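You operate a simulated robot arm through the tools that you are given. There is no shell and no other tool. Be economical: measure what you need, move in short steps, check, and stop when the job is done.

Carry out the task below with a simulated robot arm. There is one attempt and no reset: what you move stays moved.

Task
Switch the small toggle switch on. Push the lower cream drawer shut. Take the green bow from the top of the teal bench and leave it on the teal tape roll there. Put one of the ticket blocks from the top of the teal bench on the high left shelf of the near side rack. Put the cream cord from the top of the teal bench on the oval board there. Turn the yellow dial to 60cm. Put one of the paper balls from the top of the teal bench on the upper centre shelf of the back rack. Do these in any order. Set down upright: ticket block.

It is judged by the outcome, as a careful person would: the job done as asked, and still so three seconds after it is handed in. It fails if anything else is knocked over, pushed out of place, dropped, spilled or broken.

Robot
A 7-joint arm with a two-finger gripper on a trunk, on a base that drives. Base frame: it is fixed to the floor where the robot stands at the start and does not move with it; the origin is under the middle of the robot, x ahead of it, y to its left, z up; the surface under the hand at the start is at about z = 0.86. Lengths are in m, angles in degrees, forces in N, time in s.
With the tool pointing down near the work surface it reaches from about 0.3 to 0.74 m from the robot's upright axis, wherever it stands. Its first joint turns from -166.0 to 166.0 degrees. Places, roughly: bow [-5, 0, 0.75]; cord [-5, 1, 0.75]; high left shelf of the near side rack [-5.1, 2.2, 1.5]; lower cream drawer [-4.5, -1, 0.2]; oval board [-5, 0.5, 0.75]; paper ball (6x6x6 cm) [-5.1, 0.7, 0.9]; small toggle switch [0.5, 0.2, 0.9]; tape roll (6x6x3 cm) [-5.1, -0.1, 0.9]; ticket block [-4.75, 0.5, 0.75]; upper centre shelf of the back rack [-2.8, 5.6, 1.3]; yellow dial [-4.9, 0.9, 0.9]. Payload 2.94 kg.
Tool frame: the origin (TCP) lies between the finger pads and is the grasp point; the fingertips stand 0.03 m ahead of it; z points along the fingers, y is the line along which they close. The gripper opens to 0.138 m. The gripper's body begins 0.109 m behind the TCP.
Orientation is told as [roll, pitch, yaw] about the base's x, y, z axes, in that order, counted from this pose: with the fingers straight down and closing along the base's y, the tool's x points along the base's -x, its y along +y and its z along -z.

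Tools
- The arm moves only by the tool apply_moves. Its argument "rows" is a list of rows, each a list of 7 numbers: the turn, a rotation vector about the tool's x, y, z in degrees, then the shift along the tool's x, y, z in m, then the opening, from 0 (shut) to 1 (fully open). In form: [[rx, ry, rz, x, y, z, hand], ...]. A call has 1 to 10 rows; each row shifts and turns the commanded pose from where the row before left it, along the tool's axes as they then stand. Each row takes 0.2 s and may step no farther than 0.05 m and 8.6 degrees from the row before; otherwise, or with a gripper value out of range, the whole call is refused. A pose out of reach is approached as far as the arm can. The call stops where the force on the tool passes 40 N (or 10 N more than at its start, if that is more) or the arm is blocked; 0.2 s more then pass. Each finger halts on what it meets, pressing with about 20 N; the grip force reading is that of the motor and also rises with nothing between the fingers. The clock runs only during rows and for 0.2 s after the last one: add rows that do not move to give the fingers time. The reply holds the time, the measured pose of the TCP, the force on the tool along the base axes, the opening and the grip force, in the units named above and with some noise, with the torque about the TCP (base axes, N m) and any sound that the robot's microphone picked up.
- Cameras (640 x 400 px; columns grow to the right, rows downward): "scene" is now at [0.0092, 0.1305, 1.4874]; the picture's right is [-0.05, -1.00, 0.00], its down [-0.51, 0.03, -0.86] and it looks along [0.86, -0.04, -0.51] (base axes); focal length 291 px, centre (320, 200). "wrist" rides on the gripper at [0.071, 0.019, -0.146] in the tool frame; the picture's right is [-0.26, 0.97, 0.00], its down [-0.85, -0.23, -0.48] and it looks along [-0.46, -0.13, 0.88] (tool axes); focal length 280 px, centre (320, 200). There is no depth. A picture from a camera that has moved, and an enlarged one, comes with that camera's place and axes in the base frame and with its lens.
- grab_frame(camera): a new picture of that camera. It takes no simulated time.
- move_column(by): slides the trunk up (or, below 0, down) by that many m; the arm and the scene camera ride with it, the base frame stays. It gives what a move gives, with no picture.
- roll_base(legs): drives the robot by 1 to 6 legs, each [ahead, left, turn to the left] in m, m and degrees, along the robot's own axes; the way and the turn of a leg run together, so that a leg with both is an arc; at most 1.5 m and 180 degrees a leg. The arm and the cameras ride along, it lands a little off, and it stops where it bumps. It gives what a move gives.
- aim_head(pan, tilt): turns the head with the scene camera to pan (to the left, within 86 degrees either way) and tilt (down, from -29 to 69), counted from straight ahead of the robot. It gives what a move gives.
- enlarge(camera, box): a new picture of the part [left, top, right, bottom] of that camera's present view, enlarged. It takes no simulated time.
- sign_off(): hands the job in; it is judged then, once.

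Go step by step. Nothing tells you exact positions but the pictures and the camera data: compare them with the known pose of the tool, close in by small moves and look again before you grip or let go. The budget is 175 turns and 126 pictures, counting those below and the enlarged ones. Unless the task says otherwise, let go and move clear before handing in.

The tools are called after ">>>" as a command line: name --pt "numbers of a row" for each row, then --argument value for the rest, lists and objects as JSON in quotes. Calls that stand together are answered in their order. apply_moves: Moves the arm, as the interface text tells. Its arguments: {"type":"object","properties":{"rows":{"type":"array"}},"required":["rows"]} The other tools are called the same way: move_column (by) slides the trunk up or down; roll_base (legs) drives the base; aim_head (pan, tilt) turns the head that bears the scene camera; grab_frame (camera) takes a picture; enlarge (camera, box) takes an enlarged picture of a part of a camera's view; sign_off () hands the job in.

At the start:

```text
time_s: 0.0
tool_pos: [0.4322, -0.0179, 1.2168]
orientation: [0.1, 0.0, 0.0]
ft_force: [0.5, -0.6, -0.4]
ft_torque: [-0.01, 0.01, 0.02]
finger_gap: 0.1379
grasp_force: 0.1
trunk travel left (down, up): [-0.325, 0.129]
robot x, y, heading: [-0.0005, 0.0006, 0.2]
head pan, tilt: [-2.9, 30.7]
```

scene: 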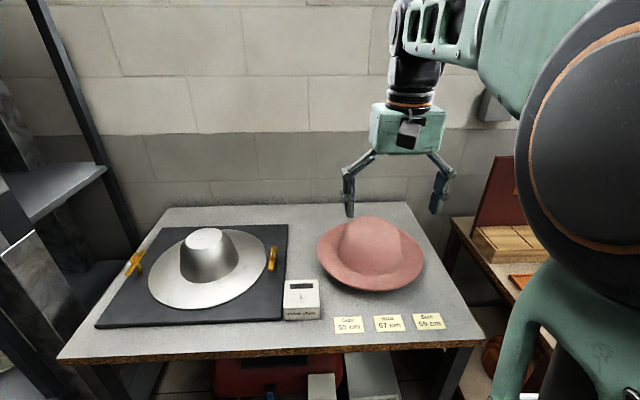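
wrist: 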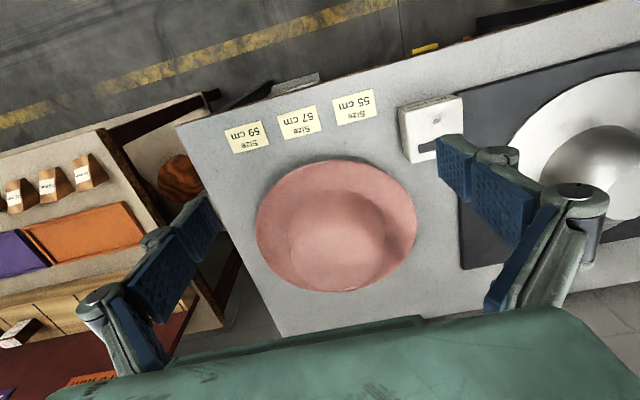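

I see a bench with a hat press and a small white box that probably carries the toggle switch. I will look closer at it.

>>> enlarge --camera "scene" --box '[260, 260, 350, 330]'

>>> enlarge --camera "wrist" --box '[380, 80, 500, 170]'

```text
5.71 times, centred on (305, 295) of scene
camera zoom: at [0.0092, 0.1305, 1.4874], right [-0.05, -1.0, 0.0], down [-0.51, 0.03, -0.86], along [0.86, -0.04, -0.51], focal length 1662 px, centre (406, -343)
```

zoom: 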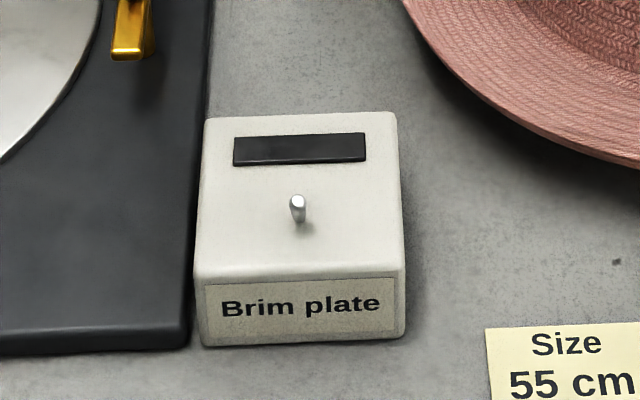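

```text
4.44 times, centred on (440, 125) of wrist
camera zoom: at [0.3608, 0.0006, 1.3642], right [0.26, 0.97, 0.0], down [0.85, -0.23, 0.48], along [0.46, -0.12, -0.88], focal length 1246 px, centre (-213, 533)
```

zoom: 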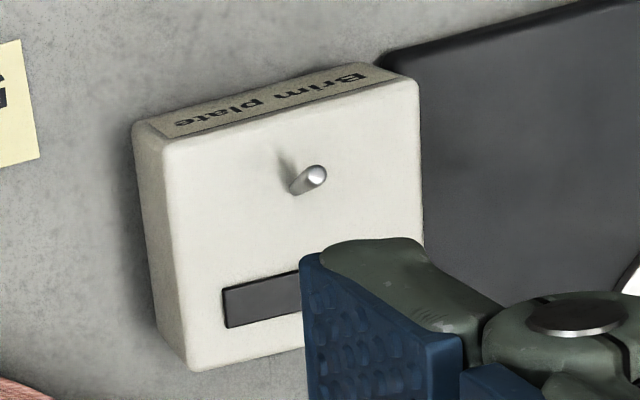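

The box top is near z 0.905, and the lever tip is at about (0.501, 0.155, 0.928). It leans toward me and the lamp is dark, so I'll close the hand and come down on the near side to push it away.

>>> apply_moves --pt "0 0 0 0 0.0433 0 0" --pt "0 0 0 0 0.0433 0 0" --pt "0 0 0 0 0.0433 0 0" --pt "0 0 0 0 0.0433 0 0" --pt "0 0 0 0 0 0.045 0" --pt "0 0 0 -0.02 0 0.045 0" --pt "0 0 0 0 0 0.045 0" --pt "0 0 0 0 0 0.045 0" --pt "0 0 0 0 0 0.045 0" --pt "0 0 0 0 0 0.02 0"

>>> enlarge --camera "scene" --box '[250, 210, 360, 330]'

```text
time_s: 2.2
tool_pos: [0.4521, 0.1581, 0.9691]
orientation: [0.1, -0.1, 0.0]
ft_force: [-0.6, -0.9, 0.0]
ft_torque: [0.03, -0.02, 0.0]
finger_gap: 0.0
grasp_force: 19.7
trunk travel left (down, up): [-0.325, 0.129]
robot x, y, heading: [-0.001, 0.0005, -0.2]
head pan, tilt: [-2.9, 30.7]
```

```text
3.33 times, centred on (305, 270) of scene
camera zoom: at [0.0094, 0.1306, 1.4875], right [-0.05, -1.0, 0.0], down [-0.51, 0.03, -0.86], along [0.86, -0.04, -0.51], focal length 970 px, centre (370, -33)
```

zoom: 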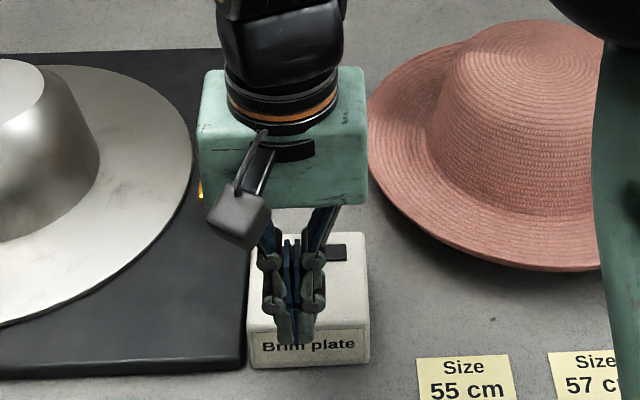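

The closed fingers stand in line with the lever. I'll come down to a tip height of about 0.914 and push ahead.

>>> apply_moves --pt "0 0 0 0 -0.003 0.024 0" --pt "0 0 0 -0.03 0 0 0" --pt "0 0 0 -0.02 0 0 0" --pt "0 0 0 -0.015 0 0 0" --pt "0 0 0 -0.01 0 0 0"

>>> grab_frame --camera "wrist"

```text
time_s: 3.2
tool_pos: [0.4985, 0.156, 0.9456]
orientation: [-0.1, 1.7, 0.3]
ft_force: [-15.1, 0.2, 8.4]
ft_torque: [-0.16, 0.3, 0.03]
finger_gap: 0.0001
grasp_force: 20.3
trunk travel left (down, up): [-0.325, 0.129]
robot x, y, heading: [0.0, 0.0054, 0.2]
head pan, tilt: [-2.9, 30.7]
stopped in row 5: the force on the tool passed its limit at 48 N (the readings are from after the stop); the commanded pose is now the measured one
```

```text
120 pictures are left
camera wrist: at [0.432, 0.1734, 1.0952], right [0.26, 0.97, -0.01], down [0.86, -0.23, 0.45], along [0.43, -0.12, -0.89], focal length 280 px, centre (320, 200)
```

wrist: 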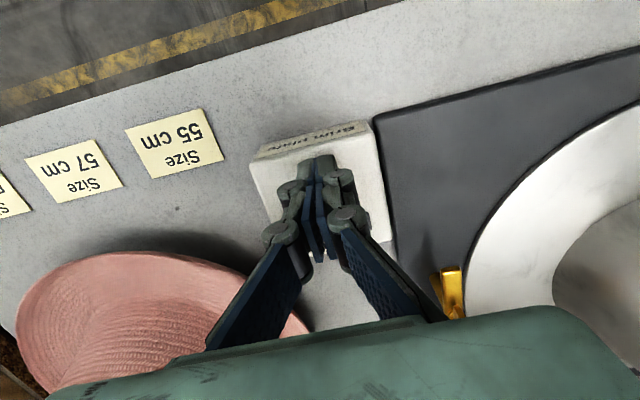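

The push met a firm stop, perhaps the lever at its end. I'll back off and look at lever and lamp.

>>> apply_moves --pt "0 0 0 0.03 0 0 0" --pt "0 0 0 0.02 0 -0.04 0" --pt "0 0 0 0 -0.04 -0.045 0" --pt "0 0 0 0 -0.04 -0.045 0" --pt "0 0 0 0 -0.04 -0.045 0"

>>> enlarge --camera "scene" --box '[260, 260, 350, 330]'

```text
refused: row 3 steps farther than a row can; nothing moved
```

```text
5.71 times, centred on (305, 295) of scene
camera zoom: at [0.0053, 0.1301, 1.4877], right [-0.05, -1.0, 0.0], down [-0.51, 0.03, -0.86], along [0.86, -0.04, -0.51], focal length 1662 px, centre (406, -343)
```

zoom: 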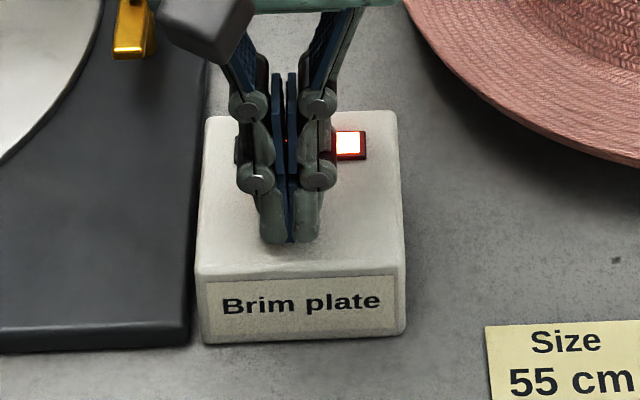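

The lamp is lit: the switch is on. I'll back off, lift, then look around for the route.

>>> apply_moves --pt "0 0 0 0.03 0 0 0" --pt "0 0 0 0.02 0 -0.04 0" --pt "0 0 0 0 -0.01 -0.048 0" --pt "0 0 0 0.03 0 -0.035 0" --pt "0 0 0 0 0 -0.048 0" --pt "0 0 0 0 -0.02 -0.045 0" --pt "0 0 0 0.04 0 -0.02 0" --pt "0 0 0 0.04 0 0 0"

>>> enlarge --camera "scene" --box '[260, 260, 350, 330]'

>>> aim_head --pan 86 --tilt 25

>>> grab_frame --camera "scene"

```text
time_s: 5.0
tool_pos: [0.3494, 0.1236, 1.1824]
orientation: [-0.3, 2.4, 0.1]
ft_force: [-0.8, -0.6, 0.3]
ft_torque: [-0.03, 0.0, -0.01]
finger_gap: 0.0002
grasp_force: 19.7
trunk travel left (down, up): [-0.325, 0.129]
robot x, y, heading: [0.0003, 0.0006, -0.0]
head pan, tilt: [-2.9, 30.7]
```

```text
5.71 times, centred on (305, 295) of scene
camera zoom: at [0.0065, 0.1151, 1.4902], right [-0.22, -0.98, 0.0], down [-0.47, 0.11, -0.88], along [0.85, -0.19, -0.48], focal length 1662 px, centre (406, -343)
```

zoom: 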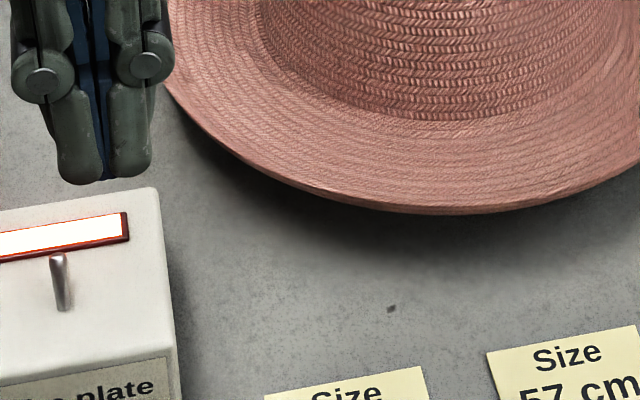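

```text
time_s: 6.6
tool_pos: [0.3506, 0.123, 1.1842]
orientation: [-0.2, 2.0, 0.1]
ft_force: [1.3, -0.7, 0.4]
ft_torque: [0.01, 0.0, 0.01]
finger_gap: 0.0
grasp_force: 20.2
trunk travel left (down, up): [-0.325, 0.129]
robot x, y, heading: [-0.0014, 0.0005, 0.0]
head pan, tilt: [85.9, 25.0]
```

```text
117 pictures are left
camera scene: at [0.0072, 0.1124, 1.4928], right [-0.25, -0.97, 0.0], down [-0.44, 0.11, -0.89], along [0.86, -0.22, -0.46], focal length 291 px, centre (320, 200)
```

scene: 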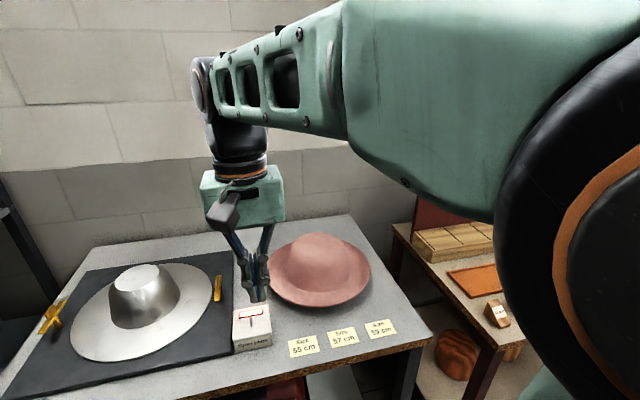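

The switch is on. The picture seems to lag the head's turn; I'll take another.

>>> grab_frame --camera "scene"

```text
116 pictures are left
camera scene: at [0.0072, 0.1124, 1.4928], right [-0.25, -0.97, 0.0], down [-0.44, 0.11, -0.89], along [0.86, -0.22, -0.46], focal length 291 px, centre (320, 200)
```

scene: 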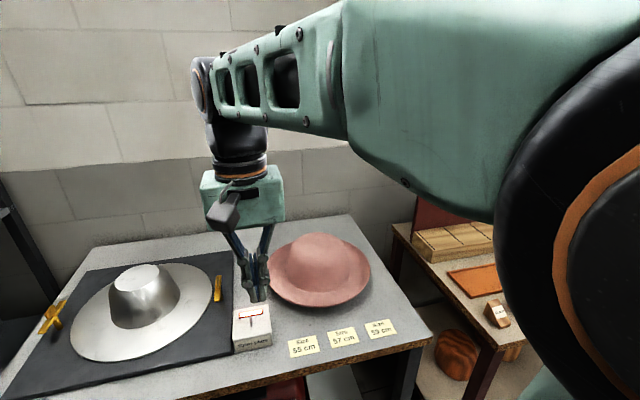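

The head appears not to have turned with the report; it may be jammed against the arm's upper part. I'll move the arm back to something like its starting pose and try again.

>>> apply_moves --pt "0 0 0 -0.04 0 -0.02 0" --pt "0 0 0 -0.04 -0.02 -0.02 0" --pt "0 0 0 0 -0.045 0 0" --pt "0 0 0 0 -0.045 0 0" --pt "0 0 0 0 -0.045 0 0"

>>> aim_head --pan 80 --tilt 25

>>> grab_frame --camera "scene"

```text
time_s: 7.8
tool_pos: [0.4326, -0.0271, 1.2247]
orientation: [-0.2, 1.4, 0.2]
ft_force: [-0.4, -0.2, -0.2]
ft_torque: [0.01, 0.0, 0.04]
finger_gap: 0.0003
grasp_force: 19.5
trunk travel left (down, up): [-0.325, 0.129]
robot x, y, heading: [-0.0003, -0.0003, 0.2]
head pan, tilt: [85.9, 25.0]
```

```text
time_s: 8.5
tool_pos: [0.4326, -0.028, 1.2239]
orientation: [-0.2, 1.4, 0.2]
ft_force: [-0.1, 0.6, -0.5]
ft_torque: [0.0, -0.02, -0.03]
finger_gap: 0.0
grasp_force: 20.7
trunk travel left (down, up): [-0.325, 0.129]
robot x, y, heading: [-0.0029, -0.0016, 0.1]
head pan, tilt: [80.0, 25.0]
```

```text
115 pictures are left
camera scene: at [-0.0655, 0.2257, 1.4965], right [0.98, -0.17, 0.0], down [-0.07, -0.42, -0.91], along [0.16, 0.89, -0.42], focal length 291 px, centre (320, 200)
```

scene: 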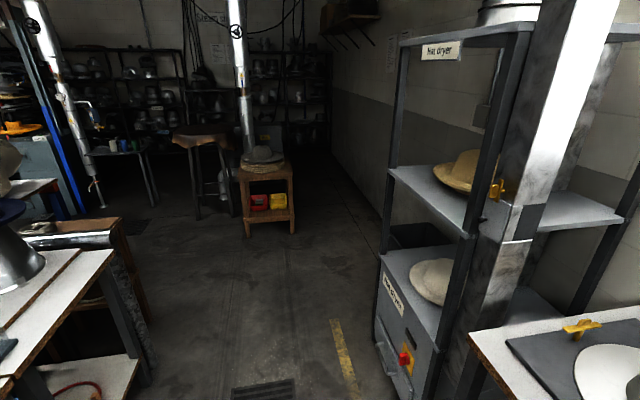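

The head was jammed and is free now. Next I turn the robot around toward the teal bench, first 90°, looking on the way.

>>> roll_base --legs '[[0, 0, 90]]'

>>> grab_frame --camera "scene"

```text
time_s: 12.8
tool_pos: [0.0131, 0.435, 1.2239]
orientation: [-0.1, 1.4, 91.9]
ft_force: [-0.6, 0.6, -0.1]
ft_torque: [0.0, 0.01, 0.0]
finger_gap: 0.0
grasp_force: 19.5
trunk travel left (down, up): [-0.325, 0.129]
robot x, y, heading: [0.003, 0.0011, 91.9]
head pan, tilt: [80.0, 25.0]
```

```text
114 pictures are left
camera scene: at [-0.2248, -0.0715, 1.4965], right [0.14, 0.99, 0.0], down [0.42, -0.06, -0.91], along [-0.9, 0.13, -0.42], focal length 291 px, centre (320, 200)
```

scene: 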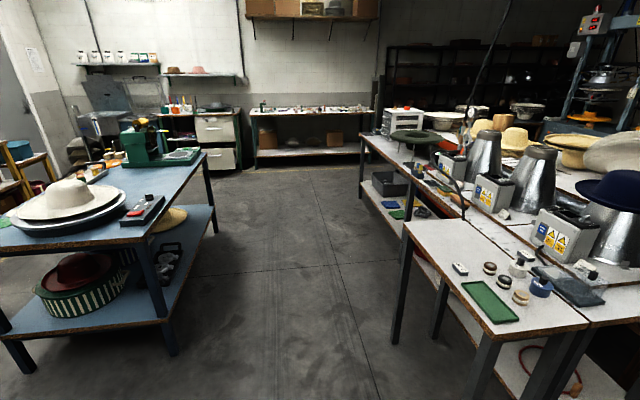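

I see an aisle leading to the back wall, with a teal bench and, left of it, cream drawers. I'll zoom in on both.

>>> enlarge --camera "scene" --box '[160, 80, 400, 200]'

```text
2.67 times, centred on (280, 140) of scene
camera zoom: at [-0.2248, -0.0715, 1.4965], right [0.14, 0.99, 0.0], down [0.42, -0.06, -0.91], along [-0.9, 0.13, -0.42], focal length 776 px, centre (427, 360)
```

zoom: 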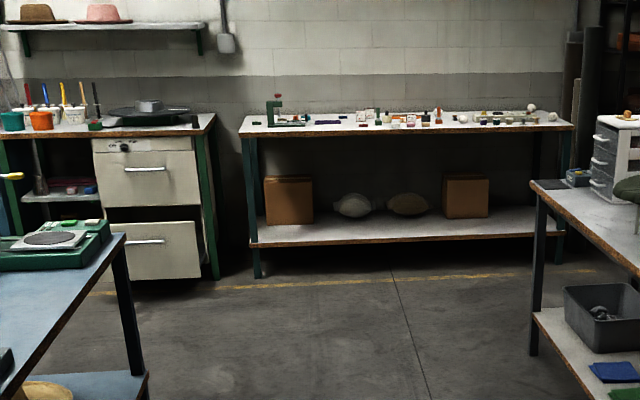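

The aisle spans about y −0.73 to 0.45. I'll turn to face the bench and drive along y ≈ −0.12 to about x = −3.3.

>>> roll_base --legs '[[0, 0, 88.1], [1.5, 0.12, 0], [1.5, 0, 0], [0.4, 0, 0]]'

>>> aim_head --pan 0 --tilt 25

>>> grab_frame --camera "scene"

```text
refused: leg 2 is longer than a leg can be; nothing moved
```

```text
time_s: 14.3
tool_pos: [0.0128, 0.4339, 1.2244]
orientation: [0.0, 1.3, 91.9]
ft_force: [0.2, -0.8, 0.4]
ft_torque: [-0.01, -0.01, -0.01]
finger_gap: 0.0001
grasp_force: 20.4
trunk travel left (down, up): [-0.325, 0.129]
robot x, y, heading: [0.0031, -0.0023, 92.1]
head pan, tilt: [0.0, 25.0]
```

```text
112 pictures are left
camera scene: at [-0.1367, 0.0076, 1.4965], right [1.0, 0.03, 0.0], down [0.01, -0.42, -0.91], along [-0.03, 0.91, -0.42], focal length 291 px, centre (320, 200)
```

scene: 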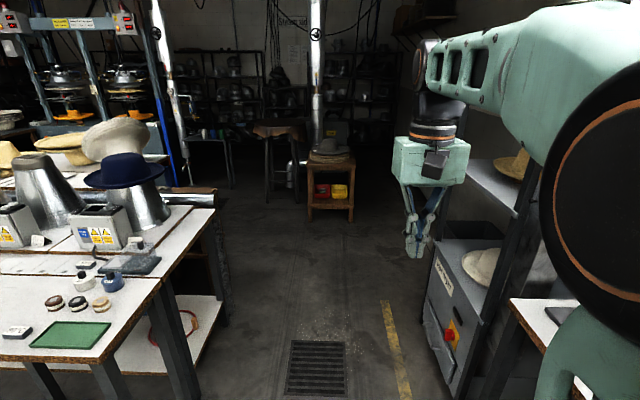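

Leg length was slightly too long; I'll split it.

>>> roll_base --legs '[[0, 0, 88.0], [1.4, 0.12, 0], [1.4, 0, 0], [0.5, 0, 0]]'

>>> grab_frame --camera "scene"

```text
time_s: 34.1
tool_pos: [-3.6959, -0.3048, 1.224]
orientation: [-0.1, 1.4, -175.8]
ft_force: [0.7, 0.7, 0.3]
ft_torque: [-0.01, 0.01, 0.03]
finger_gap: 0.0
grasp_force: 20.3
trunk travel left (down, up): [-0.325, 0.129]
robot x, y, heading: [-3.2627, -0.303, -176.1]
head pan, tilt: [0.0, 25.0]
```

```text
111 pictures are left
camera scene: at [-3.2646, -0.4383, 1.4965], right [-0.07, 1.0, 0.0], down [0.42, 0.03, -0.91], along [-0.9, -0.06, -0.42], focal length 291 px, centre (320, 200)
```

scene: 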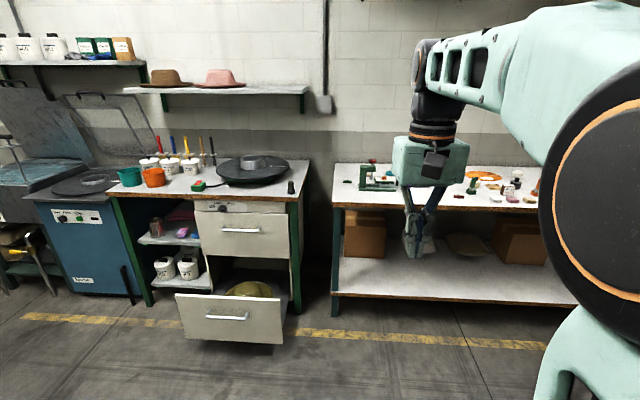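

The lower cream drawer stands open, with its front at about x −4.37, y −1.29 to −0.71, z 0.05 to 0.42. I'll line the robot up in front of it and lower the trunk.

>>> roll_base --legs '[[0, 0, -3.9], [0.2, 0.7, 0]]'

>>> move_column --by -0.32

>>> aim_head --pan 0 --tilt 40

>>> grab_frame --camera "scene"

```text
time_s: 41.0
tool_pos: [-3.8881, -0.9723, 1.2251]
orientation: [-0.1, 1.3, -178.6]
ft_force: [-0.2, -0.1, 0.5]
ft_torque: [0.0, 0.01, -0.01]
finger_gap: 0.0
grasp_force: 20.3
trunk travel left (down, up): [-0.325, 0.129]
robot x, y, heading: [-3.4515, -0.9897, -178.9]
head pan, tilt: [0.0, 25.0]
```

```text
time_s: 44.2
tool_pos: [-3.8864, -0.9735, 0.9058]
orientation: [0.0, 1.3, -178.7]
ft_force: [-0.1, -0.6, 0.0]
ft_torque: [0.02, 0.02, -0.01]
finger_gap: 0.0
grasp_force: 19.9
trunk travel left (down, up): [-0.005, 0.449]
robot x, y, heading: [-3.4525, -0.9877, -178.9]
head pan, tilt: [0.0, 25.0]
```

```text
time_s: 45.0
tool_pos: [-3.8858, -0.9722, 0.905]
orientation: [0.0, 1.4, -178.7]
ft_force: [-1.0, -0.1, -0.6]
ft_torque: [0.01, -0.02, 0.03]
finger_gap: 0.0
grasp_force: 19.7
trunk travel left (down, up): [-0.005, 0.449]
robot x, y, heading: [-3.4519, -0.9928, -178.8]
head pan, tilt: [0.0, 40.0]
```

```text
110 pictures are left
camera scene: at [-3.4559, -1.127, 1.1532], right [-0.02, 1.0, 0.0], down [0.64, 0.01, -0.77], along [-0.77, -0.02, -0.64], focal length 291 px, centre (320, 200)
```

scene: 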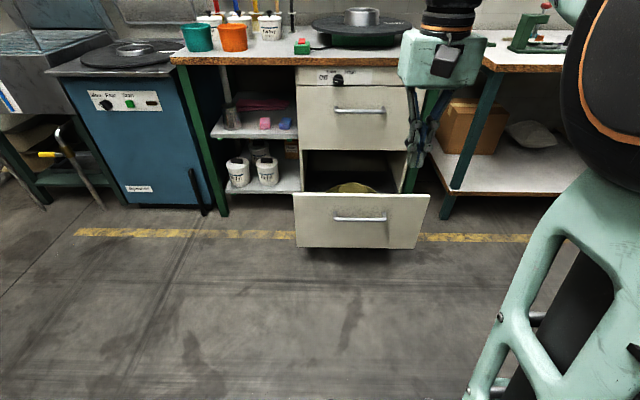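

The handle triangulates to about (−4.36, −0.98, 0.30). I'll tilt the fingers 45° forward and lower, to push above the handle near z 0.36.

>>> apply_moves --pt "0 -7.5 0 0 0 0 0" --pt "0 -7.5 0 0 0 0 0" --pt "0 -7.5 0 0 0 0 0" --pt "0 -7.5 0 0 0 0 0" --pt "0 -7.5 0 0 0 0 0" --pt "0 -7.5 0 0 0 0 0" --pt "0 0 0 0.0318 0 0.0318 0" --pt "0 0 0 0.0318 0 0.0318 0" --pt "0 0 0 0.0318 0 0.0318 0" --pt "0 0 0 0.0318 0 0.0318 0"

>>> apply_moves --pt "0 0 0 0.0318 0 0.0318 0" --pt "0 0 0 0.0318 0 0.0318 0" --pt "0 0 0 0.0318 0 0.0318 0" --pt "0 0 0 0.0318 0 0.0318 0"

>>> grab_frame --camera "scene"

```text
time_s: 46.0
tool_pos: [-3.9045, -0.9708, 0.8247]
orientation: [0.3, -16.5, -179.1]
ft_force: [-0.2, -0.2, 0.7]
ft_torque: [0.03, 0.02, 0.01]
finger_gap: 0.0
grasp_force: 19.8
trunk travel left (down, up): [-0.005, 0.449]
robot x, y, heading: [-3.4511, -0.9943, -178.8]
head pan, tilt: [0.0, 40.0]
stopped in row 5: the arm was blocked; the commanded pose is now the measured one
```

```text
time_s: 47.0
tool_pos: [-3.8184, -0.97, 0.6625]
orientation: [0.3, -16.1, -178.9]
ft_force: [-0.3, -0.5, -1.0]
ft_torque: [0.01, 0.04, 0.01]
finger_gap: 0.0002
grasp_force: 19.9
trunk travel left (down, up): [-0.005, 0.449]
robot x, y, heading: [-3.4521, -0.9907, -178.7]
head pan, tilt: [0.0, 40.0]
```

```text
109 pictures are left
camera scene: at [-3.4626, -1.1083, 1.1865], right [0.18, 0.98, 0.0], down [0.32, -0.06, -0.95], along [-0.93, 0.17, -0.32], focal length 291 px, centre (320, 200)
```

scene: 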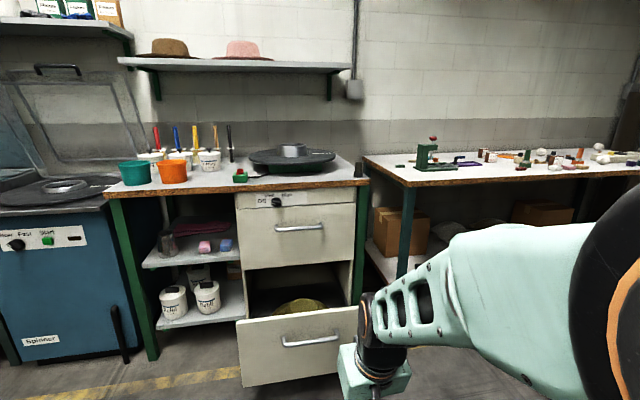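

The elbow touched the head when folded in. I'll extend the arm ahead to free it, then continue tilting.

>>> apply_moves --pt "0 0 0 -0.043 0 0.013 0" --pt "0 0 0 -0.043 0 0.013 0" --pt "0 0 0 -0.043 0 0.013 0" --pt "0 0 0 -0.043 0 0.013 0" --pt "0 -7 0 0 0 0 0" --pt "0 -7 0 0 0 0 0" --pt "0 -7 0 0 0 0 0" --pt "0 -7 0 0 0 0 0"

>>> aim_head --pan 5 --tilt 40

>>> grab_frame --camera "scene"

```text
time_s: 48.8
tool_pos: [-3.998, -0.9739, 0.6699]
orientation: [0.2, -44.9, -179.1]
ft_force: [-0.7, -0.6, 0.7]
ft_torque: [0.03, -0.02, -0.05]
finger_gap: 0.0001
grasp_force: 20.2
trunk travel left (down, up): [-0.005, 0.449]
robot x, y, heading: [-3.453, -0.9942, -178.8]
head pan, tilt: [0.0, 40.0]
```

```text
time_s: 49.5
tool_pos: [-3.9964, -0.9744, 0.6698]
orientation: [0.3, -44.9, -179.1]
ft_force: [-0.3, 0.2, 0.1]
ft_torque: [0.0, 0.03, -0.04]
finger_gap: 0.0
grasp_force: 20.2
trunk travel left (down, up): [-0.005, 0.449]
robot x, y, heading: [-3.4533, -0.9917, -178.9]
head pan, tilt: [5.0, 40.0]
```

```text
108 pictures are left
camera scene: at [-3.4555, -1.1344, 1.1532], right [-0.11, 0.99, 0.0], down [0.64, 0.07, -0.77], along [-0.76, -0.08, -0.64], focal length 291 px, centre (320, 200)
```

scene: 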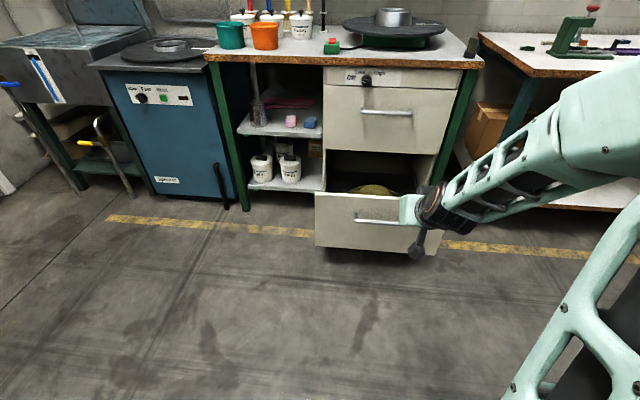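

Free again at 45°. Lowering to TCP z ≈ 0.38.

>>> apply_moves --pt "0 0 0 0.032 0 0.032 0" --pt "0 0 0 0.032 0 0.032 0" --pt "0 0 0 0.032 0 0.032 0" --pt "0 0 0 0.032 0 0.032 0" --pt "0 0 0 0.032 0 0.032 0" --pt "0 0 0 0.032 0 0.032 0" --pt "0 0 0 0.0125 0 0.0125 0"

>>> grab_frame --camera "scene"

>>> grab_frame --camera "wrist"

```text
time_s: 51.1
tool_pos: [-3.9997, -0.9754, 0.3794]
orientation: [0.4, -44.9, -179.1]
ft_force: [0.2, 0.5, 0.1]
ft_torque: [-0.02, -0.01, -0.01]
finger_gap: 0.0
grasp_force: 20.6
trunk travel left (down, up): [-0.005, 0.449]
robot x, y, heading: [-3.4547, -0.9937, -178.8]
head pan, tilt: [5.0, 40.0]
```

```text
107 pictures are left
camera scene: at [-3.4553, -1.1345, 1.1532], right [-0.11, 0.99, 0.0], down [0.64, 0.07, -0.77], along [-0.76, -0.08, -0.64], focal length 291 px, centre (320, 200)
```

scene: 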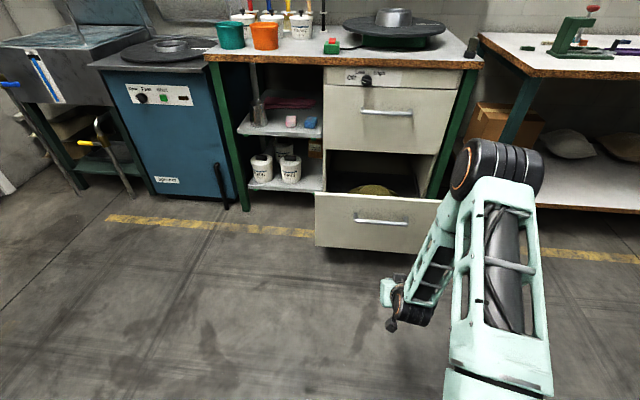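

```text
106 pictures are left
camera wrist: at [-3.8467, -0.9927, 0.4324], right [-0.17, -0.97, 0.19], down [-0.27, 0.23, 0.94], along [-0.95, 0.1, -0.3], focal length 280 px, centre (320, 200)
```

wrist: 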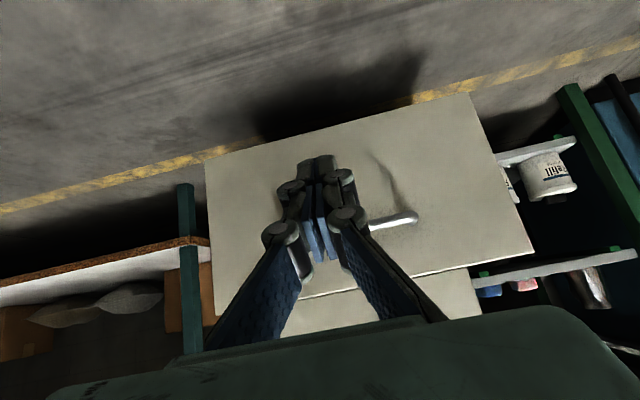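

The fingertips face the drawer front squarely. I'll drive ahead 0.3 m to close the gap, then push with the arm.

>>> roll_base --legs '[[0.29, 0, -1.2]]'

>>> grab_frame --camera "scene"

```text
time_s: 53.0
tool_pos: [-4.2839, -0.9644, 0.3786]
orientation: [0.2, -44.9, 179.4]
ft_force: [0.4, 0.3, -0.3]
ft_torque: [-0.04, -0.02, -0.02]
finger_gap: 0.0
grasp_force: 28.4
trunk travel left (down, up): [-0.005, 0.449]
robot x, y, heading: [-3.7358, -0.9965, 179.8]
head pan, tilt: [5.0, 40.0]
```

```text
105 pictures are left
camera scene: at [-3.7435, -1.1366, 1.1532], right [-0.08, 1.0, 0.0], down [0.64, 0.05, -0.77], along [-0.76, -0.06, -0.64], focal length 291 px, centre (320, 200)
```

scene: 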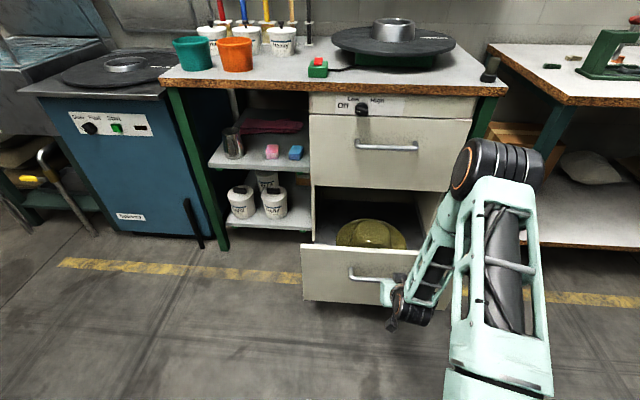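

The hat lies low in the drawer. To keep the elbow away from the tables, I'll push first by extending the arm.

>>> apply_moves --pt "0 0 0 -0.0283 0 0.0283 0" --pt "0 0 0 -0.0283 0 0.0283 0" --pt "0 0 0 -0.0283 0 0.0283 0" --pt "0 0 0 -0.0283 0 0.0283 0" --pt "0 0 0 -0.0283 0 0.0283 0"

>>> grab_frame --camera "scene"

```text
time_s: 54.2
tool_pos: [-4.4831, -0.9656, 0.3785]
orientation: [0.3, -44.7, 179.5]
ft_force: [-0.4, -0.3, 0.6]
ft_torque: [-0.02, -0.04, 0.01]
finger_gap: 0.0
grasp_force: 28.2
trunk travel left (down, up): [-0.005, 0.449]
robot x, y, heading: [-3.7368, -0.9929, 180.1]
head pan, tilt: [5.0, 40.0]
```

```text
104 pictures are left
camera scene: at [-3.7435, -1.1366, 1.1531], right [-0.08, 1.0, 0.0], down [0.64, 0.05, -0.77], along [-0.76, -0.06, -0.64], focal length 291 px, centre (320, 200)
```

scene: 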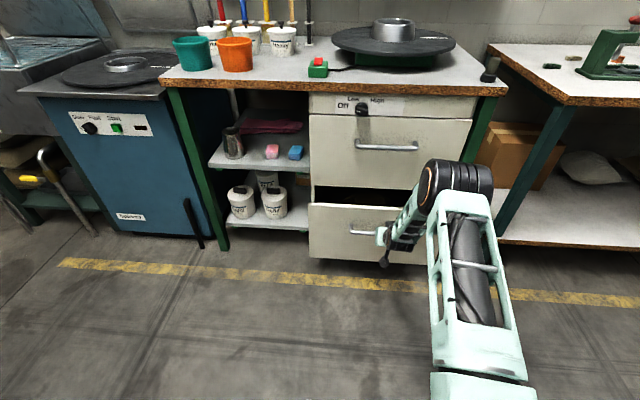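

The drawer is sliding in well. I'll keep pushing.

>>> apply_moves --pt "0 0 0 -0.0283 0 0.0283 0" --pt "0 0 0 -0.0283 0 0.0283 0" --pt "0 0 0 -0.0283 0 0.0283 0" --pt "0 0 0 -0.0283 0 0.0283 0"

>>> grab_frame --camera "scene"

```text
time_s: 55.1
tool_pos: [-4.6066, -0.9655, 0.3776]
orientation: [0.4, -43.8, 179.5]
ft_force: [35.1, -2.3, 28.4]
ft_torque: [0.0, -0.28, 0.06]
finger_gap: 0.006
grasp_force: 28.7
out of reach, approached as far as the arm can: row 4
trunk travel left (down, up): [-0.005, 0.449]
robot x, y, heading: [-3.7382, -0.9947, 179.8]
head pan, tilt: [5.0, 40.0]
stopped in row 4: the force on the tool passed its limit at 117 N (the readings are from after the stop); the commanded pose is now the measured one
```

```text
103 pictures are left
camera scene: at [-3.7389, -1.1368, 1.1537], right [-0.08, 1.0, 0.0], down [0.64, 0.05, -0.77], along [-0.77, -0.06, -0.64], focal length 291 px, centre (320, 200)
```

scene: 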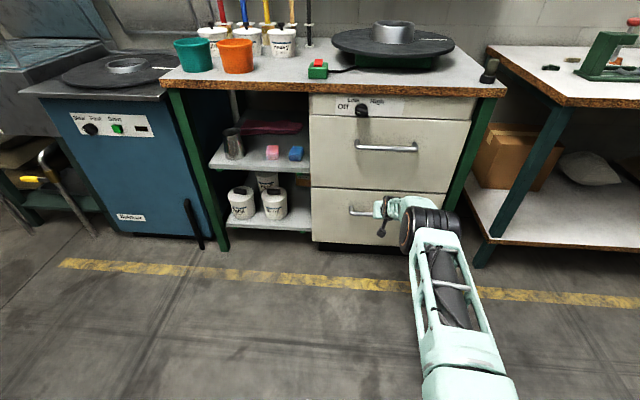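

The drawer looks shut against its stop. I'll back off, keeping tilt, and check its gap.

>>> apply_moves --pt "0 0 0 0.0283 0 -0.0283 0" --pt "0 0 0 0.0283 0 -0.0283 0" --pt "0 0 0 0.0283 0 -0.0283 0" --pt "0 0 0 0.0283 0 -0.0283 0" --pt "0 0 0 0.0283 0 -0.0283 0"

>>> enlarge --camera "scene" --box '[290, 80, 510, 260]'

```text
time_s: 56.3
tool_pos: [-4.4052, -0.9666, 0.379]
orientation: [0.4, -43.6, 179.4]
ft_force: [0.5, -0.4, 0.0]
ft_torque: [0.0, -0.01, 0.01]
finger_gap: 0.0001
grasp_force: 27.9
trunk travel left (down, up): [-0.005, 0.449]
robot x, y, heading: [-3.7359, -0.9936, 179.6]
head pan, tilt: [5.0, 40.0]
```

```text
2.22 times, centred on (400, 170) of scene
camera zoom: at [-3.7434, -1.1366, 1.1532], right [-0.08, 1.0, 0.0], down [0.64, 0.05, -0.77], along [-0.76, -0.06, -0.64], focal length 646 px, centre (142, 267)
```

zoom: 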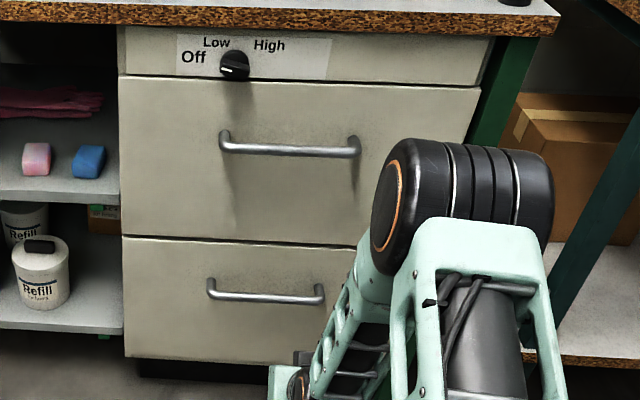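

The drawer is flush. I'll back away, raise the trunk and bring the tool upright again.

>>> roll_base --legs '[[-0.3, 0, 0]]'

>>> move_column --by 0.4

>>> apply_moves --pt "0 0 0 -0.034 0 -0.034 0" --pt "0 0 0 -0.034 0 -0.034 0" --pt "0 0 0 -0.034 0 -0.034 0" --pt "0 0 0 -0.034 0 -0.034 0" --pt "0 0 0 -0.034 0 -0.034 0" --pt "0 0 0 -0.034 0 -0.034 0" --pt "0 0 0 -0.034 0 -0.034 0" --pt "0 0 0 -0.034 0 -0.034 0"

>>> apply_moves --pt "0 7.5 0 0 0 0 0" --pt "0 7.5 0 0 0 0 0" --pt "0 7.5 0 0 0 0 0" --pt "0 7.5 0 0 0 0 0" --pt "0 7 0 0 0 0 0" --pt "0 6.6 0 0 0 0 0"

>>> aim_head --pan -20 --tilt 30

>>> grab_frame --camera "scene"

```text
time_s: 58.4
tool_pos: [-4.1043, -0.9676, 0.3793]
orientation: [0.4, -43.6, 179.6]
ft_force: [0.4, 1.1, 0.1]
ft_torque: [0.01, -0.01, 0.01]
finger_gap: 0.0001
grasp_force: 28.4
trunk travel left (down, up): [-0.005, 0.449]
robot x, y, heading: [-3.438, -0.9975, 179.8]
head pan, tilt: [5.0, 40.0]
```

```text
time_s: 62.2
tool_pos: [-4.104, -0.9678, 0.7784]
orientation: [0.5, -43.7, 179.6]
ft_force: [0.3, -0.1, 0.5]
ft_torque: [0.03, 0.02, 0.0]
finger_gap: 0.0002
grasp_force: 28.4
trunk travel left (down, up): [-0.405, 0.049]
robot x, y, heading: [-3.4346, -0.9974, 179.8]
head pan, tilt: [5.0, 40.0]
```

```text
time_s: 64.0
tool_pos: [-4.1141, -0.9656, 1.1666]
orientation: [0.4, -43.5, 179.7]
ft_force: [-0.3, 0.0, 0.2]
ft_torque: [0.03, 0.03, 0.01]
finger_gap: 0.0
grasp_force: 28.4
trunk travel left (down, up): [-0.405, 0.049]
robot x, y, heading: [-3.4349, -0.9948, 179.6]
head pan, tilt: [5.0, 40.0]
```

```text
time_s: 65.4
tool_pos: [-4.1131, -0.9651, 1.1631]
orientation: [0.3, 0.2, 179.9]
ft_force: [-0.1, -0.3, -0.1]
ft_torque: [-0.04, -0.02, -0.02]
finger_gap: 0.0
grasp_force: 28.3
trunk travel left (down, up): [-0.405, 0.049]
robot x, y, heading: [-3.4321, -0.9921, 179.6]
head pan, tilt: [5.0, 40.0]
```

```text
time_s: 66.3
tool_pos: [-4.1126, -0.966, 1.1633]
orientation: [0.3, 0.0, 179.9]
ft_force: [0.9, -0.1, -0.3]
ft_torque: [0.01, 0.0, 0.03]
finger_gap: 0.0001
grasp_force: 28.2
trunk travel left (down, up): [-0.405, 0.049]
robot x, y, heading: [-3.4377, -0.9954, 179.6]
head pan, tilt: [-20.0, 30.0]
```

```text
101 pictures are left
camera scene: at [-3.4419, -1.0995, 1.5685], right [0.34, 0.94, 0.0], down [0.47, -0.17, -0.87], along [-0.81, 0.3, -0.5], focal length 291 px, centre (320, 200)
```

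scene: 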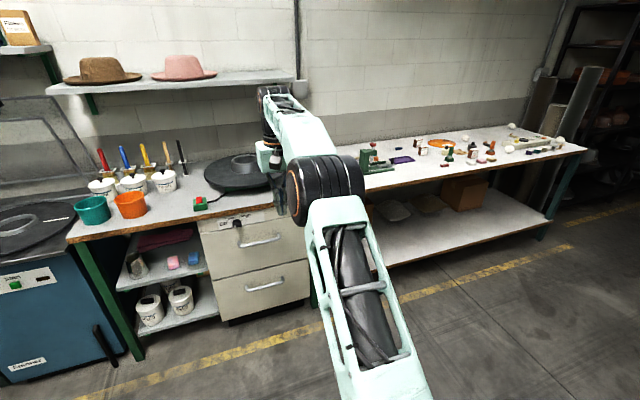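

Now I'll move over in front of the teal bench.

>>> roll_base --legs '[[0.3, -1.3, 0]]'

>>> aim_head --pan 0 --tilt 30

>>> grab_frame --camera "scene"

```text
time_s: 78.2
tool_pos: [-4.4039, 0.3717, 1.1632]
orientation: [0.4, 0.0, 179.7]
ft_force: [0.2, 0.7, -0.3]
ft_torque: [-0.01, 0.0, -0.01]
finger_gap: 0.0001
grasp_force: 28.2
trunk travel left (down, up): [-0.405, 0.049]
robot x, y, heading: [-3.7252, 0.3411, 179.7]
head pan, tilt: [-20.0, 30.0]
```

```text
time_s: 79.0
tool_pos: [-4.4039, 0.3702, 1.1639]
orientation: [0.3, 0.0, 179.8]
ft_force: [0.5, 0.0, 0.7]
ft_torque: [0.01, -0.04, -0.03]
finger_gap: 0.0003
grasp_force: 28.6
trunk travel left (down, up): [-0.405, 0.049]
robot x, y, heading: [-3.7244, 0.3396, 179.7]
head pan, tilt: [0.0, 30.0]
```

```text
100 pictures are left
camera scene: at [-3.738, 0.2054, 1.5685], right [0.01, 1.0, 0.0], down [0.5, 0.0, -0.87], along [-0.87, 0.0, -0.5], focal length 291 px, centre (320, 200)
```

scene: 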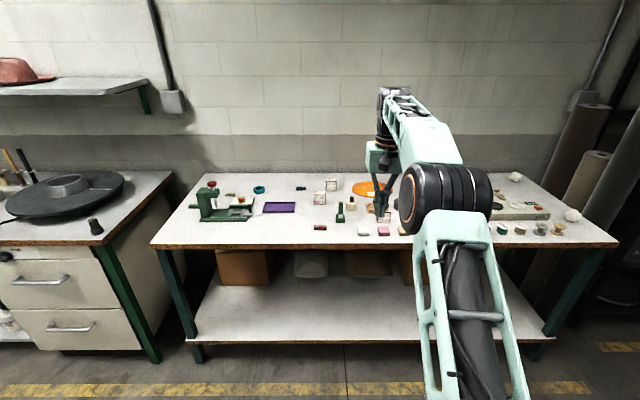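

The bench top spans x −4.61 to −5.3. I'll zoom on its left and right halves.

>>> enlarge --camera "scene" --box '[180, 165, 360, 250]'

>>> enlarge --camera "scene" --box '[320, 165, 400, 250]'

>>> enlarge --camera "scene" --box '[480, 160, 620, 250]'

```text
3.56 times, centred on (270, 208) of scene
camera zoom: at [-3.738, 0.2054, 1.5685], right [0.01, 1.0, 0.0], down [0.5, 0.0, -0.87], along [-0.87, 0.0, -0.5], focal length 1034 px, centre (498, 173)
```

zoom: 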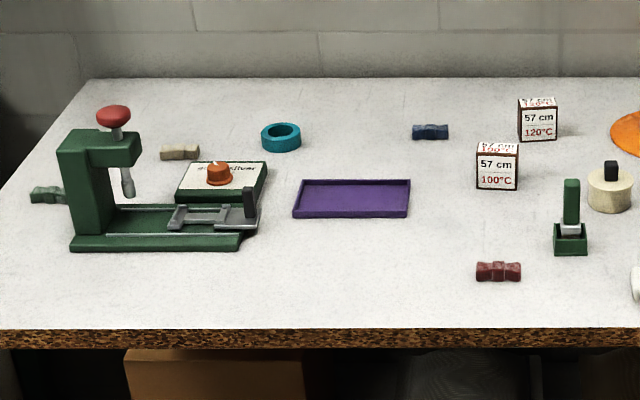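

```text
4.71 times, centred on (360, 208) of scene
camera zoom: at [-3.738, 0.2054, 1.5685], right [0.01, 1.0, 0.0], down [0.5, 0.0, -0.87], along [-0.87, 0.0, -0.5], focal length 1369 px, centre (132, 165)
```

zoom: 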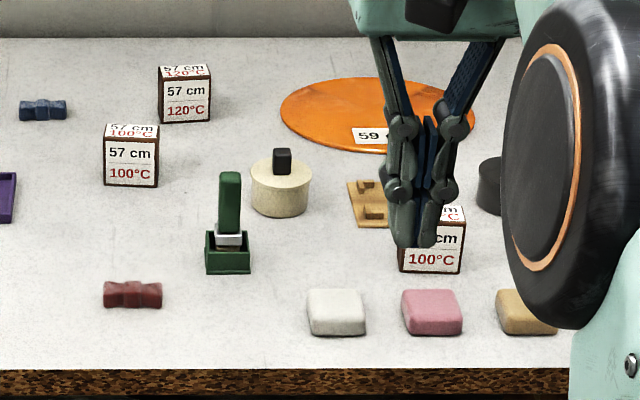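

```text
4.44 times, centred on (550, 205) of scene
camera zoom: at [-3.738, 0.2054, 1.5685], right [0.01, 1.0, 0.0], down [0.5, 0.0, -0.87], along [-0.87, 0.0, -0.5], focal length 1293 px, centre (-702, 178)
```

zoom: 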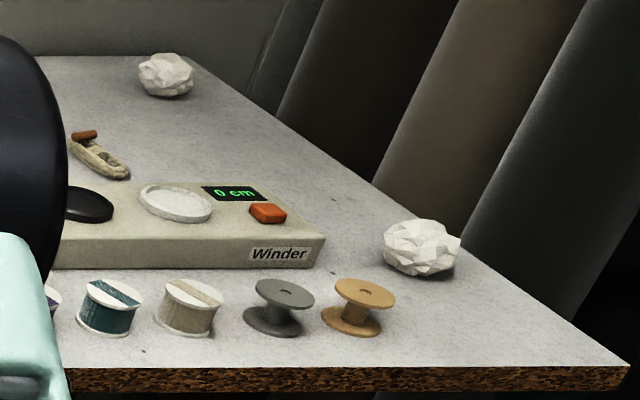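

Items on the bench: the green bow sits left of and behind the green press, the tape roll is near (−5.04, −0.10), and the 57 cm ticket blocks are mid-bench. The winder with its display "0 cm" and the paper balls are at the right. I'll check my own base's size by looking down.

>>> aim_head --pan 0 --tilt 69

>>> grab_frame --camera "scene"

```text
time_s: 80.1
tool_pos: [-4.4032, 0.3709, 1.164]
orientation: [0.2, 0.0, 179.7]
ft_force: [-0.6, -0.2, 0.0]
ft_torque: [-0.02, -0.02, -0.02]
finger_gap: 0.0
grasp_force: 28.8
trunk travel left (down, up): [-0.405, 0.049]
robot x, y, heading: [-3.7274, 0.3416, 179.7]
head pan, tilt: [0.0, 68.8]
```

```text
96 pictures are left
camera scene: at [-3.7035, 0.2052, 1.5171], right [0.0, 1.0, 0.0], down [0.93, 0.0, -0.36], along [-0.36, 0.0, -0.93], focal length 291 px, centre (320, 200)
```

scene: 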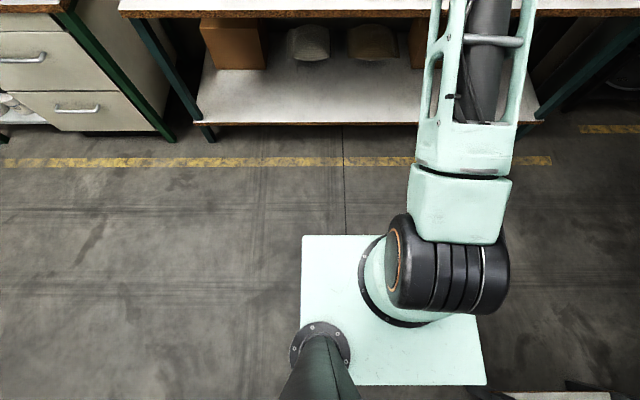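

The base front lies within ~0.3 m of centre, and the bench's lower shelf is at x ≈ −4.55. I'll retract the arm a bit and drive to about (−4.25, −0.1).

>>> apply_moves --pt "0 0 0 0.045 0 0 0.6" --pt "0 0 0 0.045 0 0 0.6" --pt "0 0 0 0.045 0 0 0.6" --pt "0 0 0 0.045 0 0 0.6"

>>> roll_base --legs '[[0.3, 0.43, 0], [0.2, 0, 0]]'

>>> aim_head --pan 10 --tilt 35

>>> grab_frame --camera "scene"

>>> grab_frame --camera "wrist"

```text
time_s: 81.1
tool_pos: [-4.2224, 0.3698, 1.166]
orientation: [0.3, 0.0, 179.7]
ft_force: [0.5, -0.4, 1.2]
ft_torque: [0.01, 0.02, 0.01]
finger_gap: 0.0831
grasp_force: 0.1
trunk travel left (down, up): [-0.405, 0.049]
robot x, y, heading: [-3.7247, 0.3388, 180.0]
head pan, tilt: [0.0, 68.8]
```

```text
time_s: 86.5
tool_pos: [-4.7192, -0.0536, 1.1655]
orientation: [0.3, 0.1, 180.0]
ft_force: [-0.5, 0.5, -0.6]
ft_torque: [0.0, -0.01, 0.01]
finger_gap: 0.083
grasp_force: 0.0
trunk travel left (down, up): [-0.405, 0.049]
robot x, y, heading: [-4.2186, -0.0821, 180.0]
head pan, tilt: [0.0, 68.8]
```

```text
time_s: 87.5
tool_pos: [-4.7189, -0.0542, 1.1665]
orientation: [0.3, 0.0, 180.0]
ft_force: [0.0, -0.5, 0.1]
ft_torque: [0.0, 0.0, 0.03]
finger_gap: 0.0828
grasp_force: 0.0
trunk travel left (down, up): [-0.405, 0.049]
robot x, y, heading: [-4.2227, -0.0842, 180.2]
head pan, tilt: [10.0, 35.0]
```

```text
95 pictures are left
camera scene: at [-4.2282, -0.2321, 1.5607], right [-0.17, 0.98, 0.0], down [0.57, 0.1, -0.82], along [-0.81, -0.14, -0.57], focal length 291 px, centre (320, 200)
```

scene: 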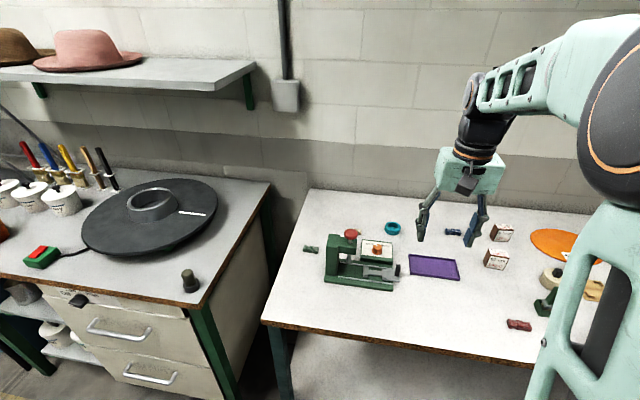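

```text
94 pictures are left
camera wrist: at [-4.6486, -0.0744, 1.3126], right [-0.26, -0.96, 0.0], down [-0.85, 0.23, 0.47], along [-0.46, 0.12, -0.88], focal length 280 px, centre (320, 200)
```

wrist: 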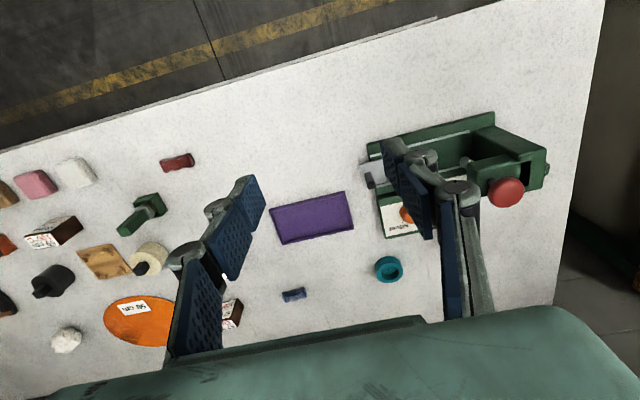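

I can see bow and tape roll from above; zooming for accurate positions.

>>> enlarge --camera "scene" --box '[280, 200, 420, 300]'

>>> enlarge --camera "wrist" --box '[360, 110, 580, 300]'

```text
4.00 times, centred on (350, 250) of scene
camera zoom: at [-4.2282, -0.2321, 1.5607], right [-0.17, 0.98, 0.0], down [0.57, 0.1, -0.82], along [-0.81, -0.14, -0.57], focal length 1164 px, centre (200, 0)
```

zoom: 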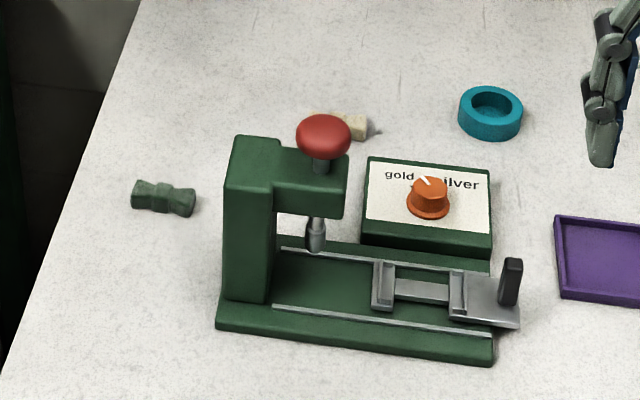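

```text
2.11 times, centred on (470, 205) of wrist
camera zoom: at [-4.6486, -0.0744, 1.3126], right [-0.26, -0.96, 0.0], down [-0.85, 0.23, 0.47], along [-0.46, 0.12, -0.88], focal length 590 px, centre (4, 190)
```

zoom: 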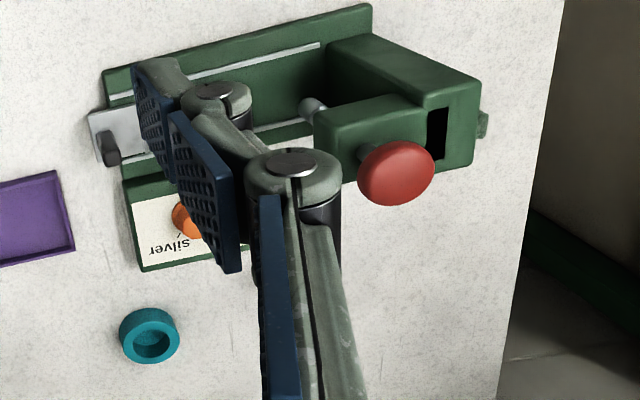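

The tape roll's centre is at about (−5.064, −0.110) with the bench top near z 0.862. The bow is at about (−4.913, −0.381), long axis along y, and the press tops out near z 1.02. I'll creep closer and turn the hand 90° to close along x.

>>> roll_base --legs '[[0.07, 0.1, -0.2]]'

>>> apply_moves --pt "0 0 8.2 0 0 0 0.6" --pt "0 0 8.2 0 0 0 0.6" --pt "0 0 8.2 0 0 0 0.6" --pt "0 0 8.2 0 0 0 0.6" --pt "0 0 8.2 0 0 0 0.6" --pt "0 0 8.2 0 0 0 0.6" --pt "0 0 8.2 0 0 0 0.6" --pt "0 0 8.2 0 0 0 0.6" --pt "0 0 8.2 0 0 0 0.6" --pt "0 0 8.2 0 0 0 0.6"

>>> apply_moves --pt "0 0 8 0 0 0 0.6"

```text
time_s: 89.0
tool_pos: [-4.7895, -0.153, 1.1647]
orientation: [0.3, 0.1, -180.0]
ft_force: [-0.1, -1.1, -1.0]
ft_torque: [0.01, -0.03, -0.02]
finger_gap: 0.0828
grasp_force: 0.0
trunk travel left (down, up): [-0.405, 0.049]
robot x, y, heading: [-4.2881, -0.18, -180.0]
head pan, tilt: [10.0, 35.0]
```

```text
time_s: 91.2
tool_pos: [-4.7902, -0.1535, 1.1658]
orientation: [0.0, 0.3, 97.9]
ft_force: [-0.1, 0.7, 0.5]
ft_torque: [-0.02, 0.0, -0.04]
finger_gap: 0.0829
grasp_force: 0.0
trunk travel left (down, up): [-0.405, 0.049]
robot x, y, heading: [-4.2956, -0.1807, -180.0]
head pan, tilt: [10.0, 35.0]
```

```text
time_s: 91.6
tool_pos: [-4.7905, -0.1539, 1.1658]
orientation: [0.0, 0.3, 89.9]
ft_force: [-0.2, 0.6, -0.1]
ft_torque: [0.05, -0.01, -0.01]
finger_gap: 0.0829
grasp_force: 0.0
trunk travel left (down, up): [-0.405, 0.049]
robot x, y, heading: [-4.2898, -0.1756, -180.0]
head pan, tilt: [10.0, 35.0]
```

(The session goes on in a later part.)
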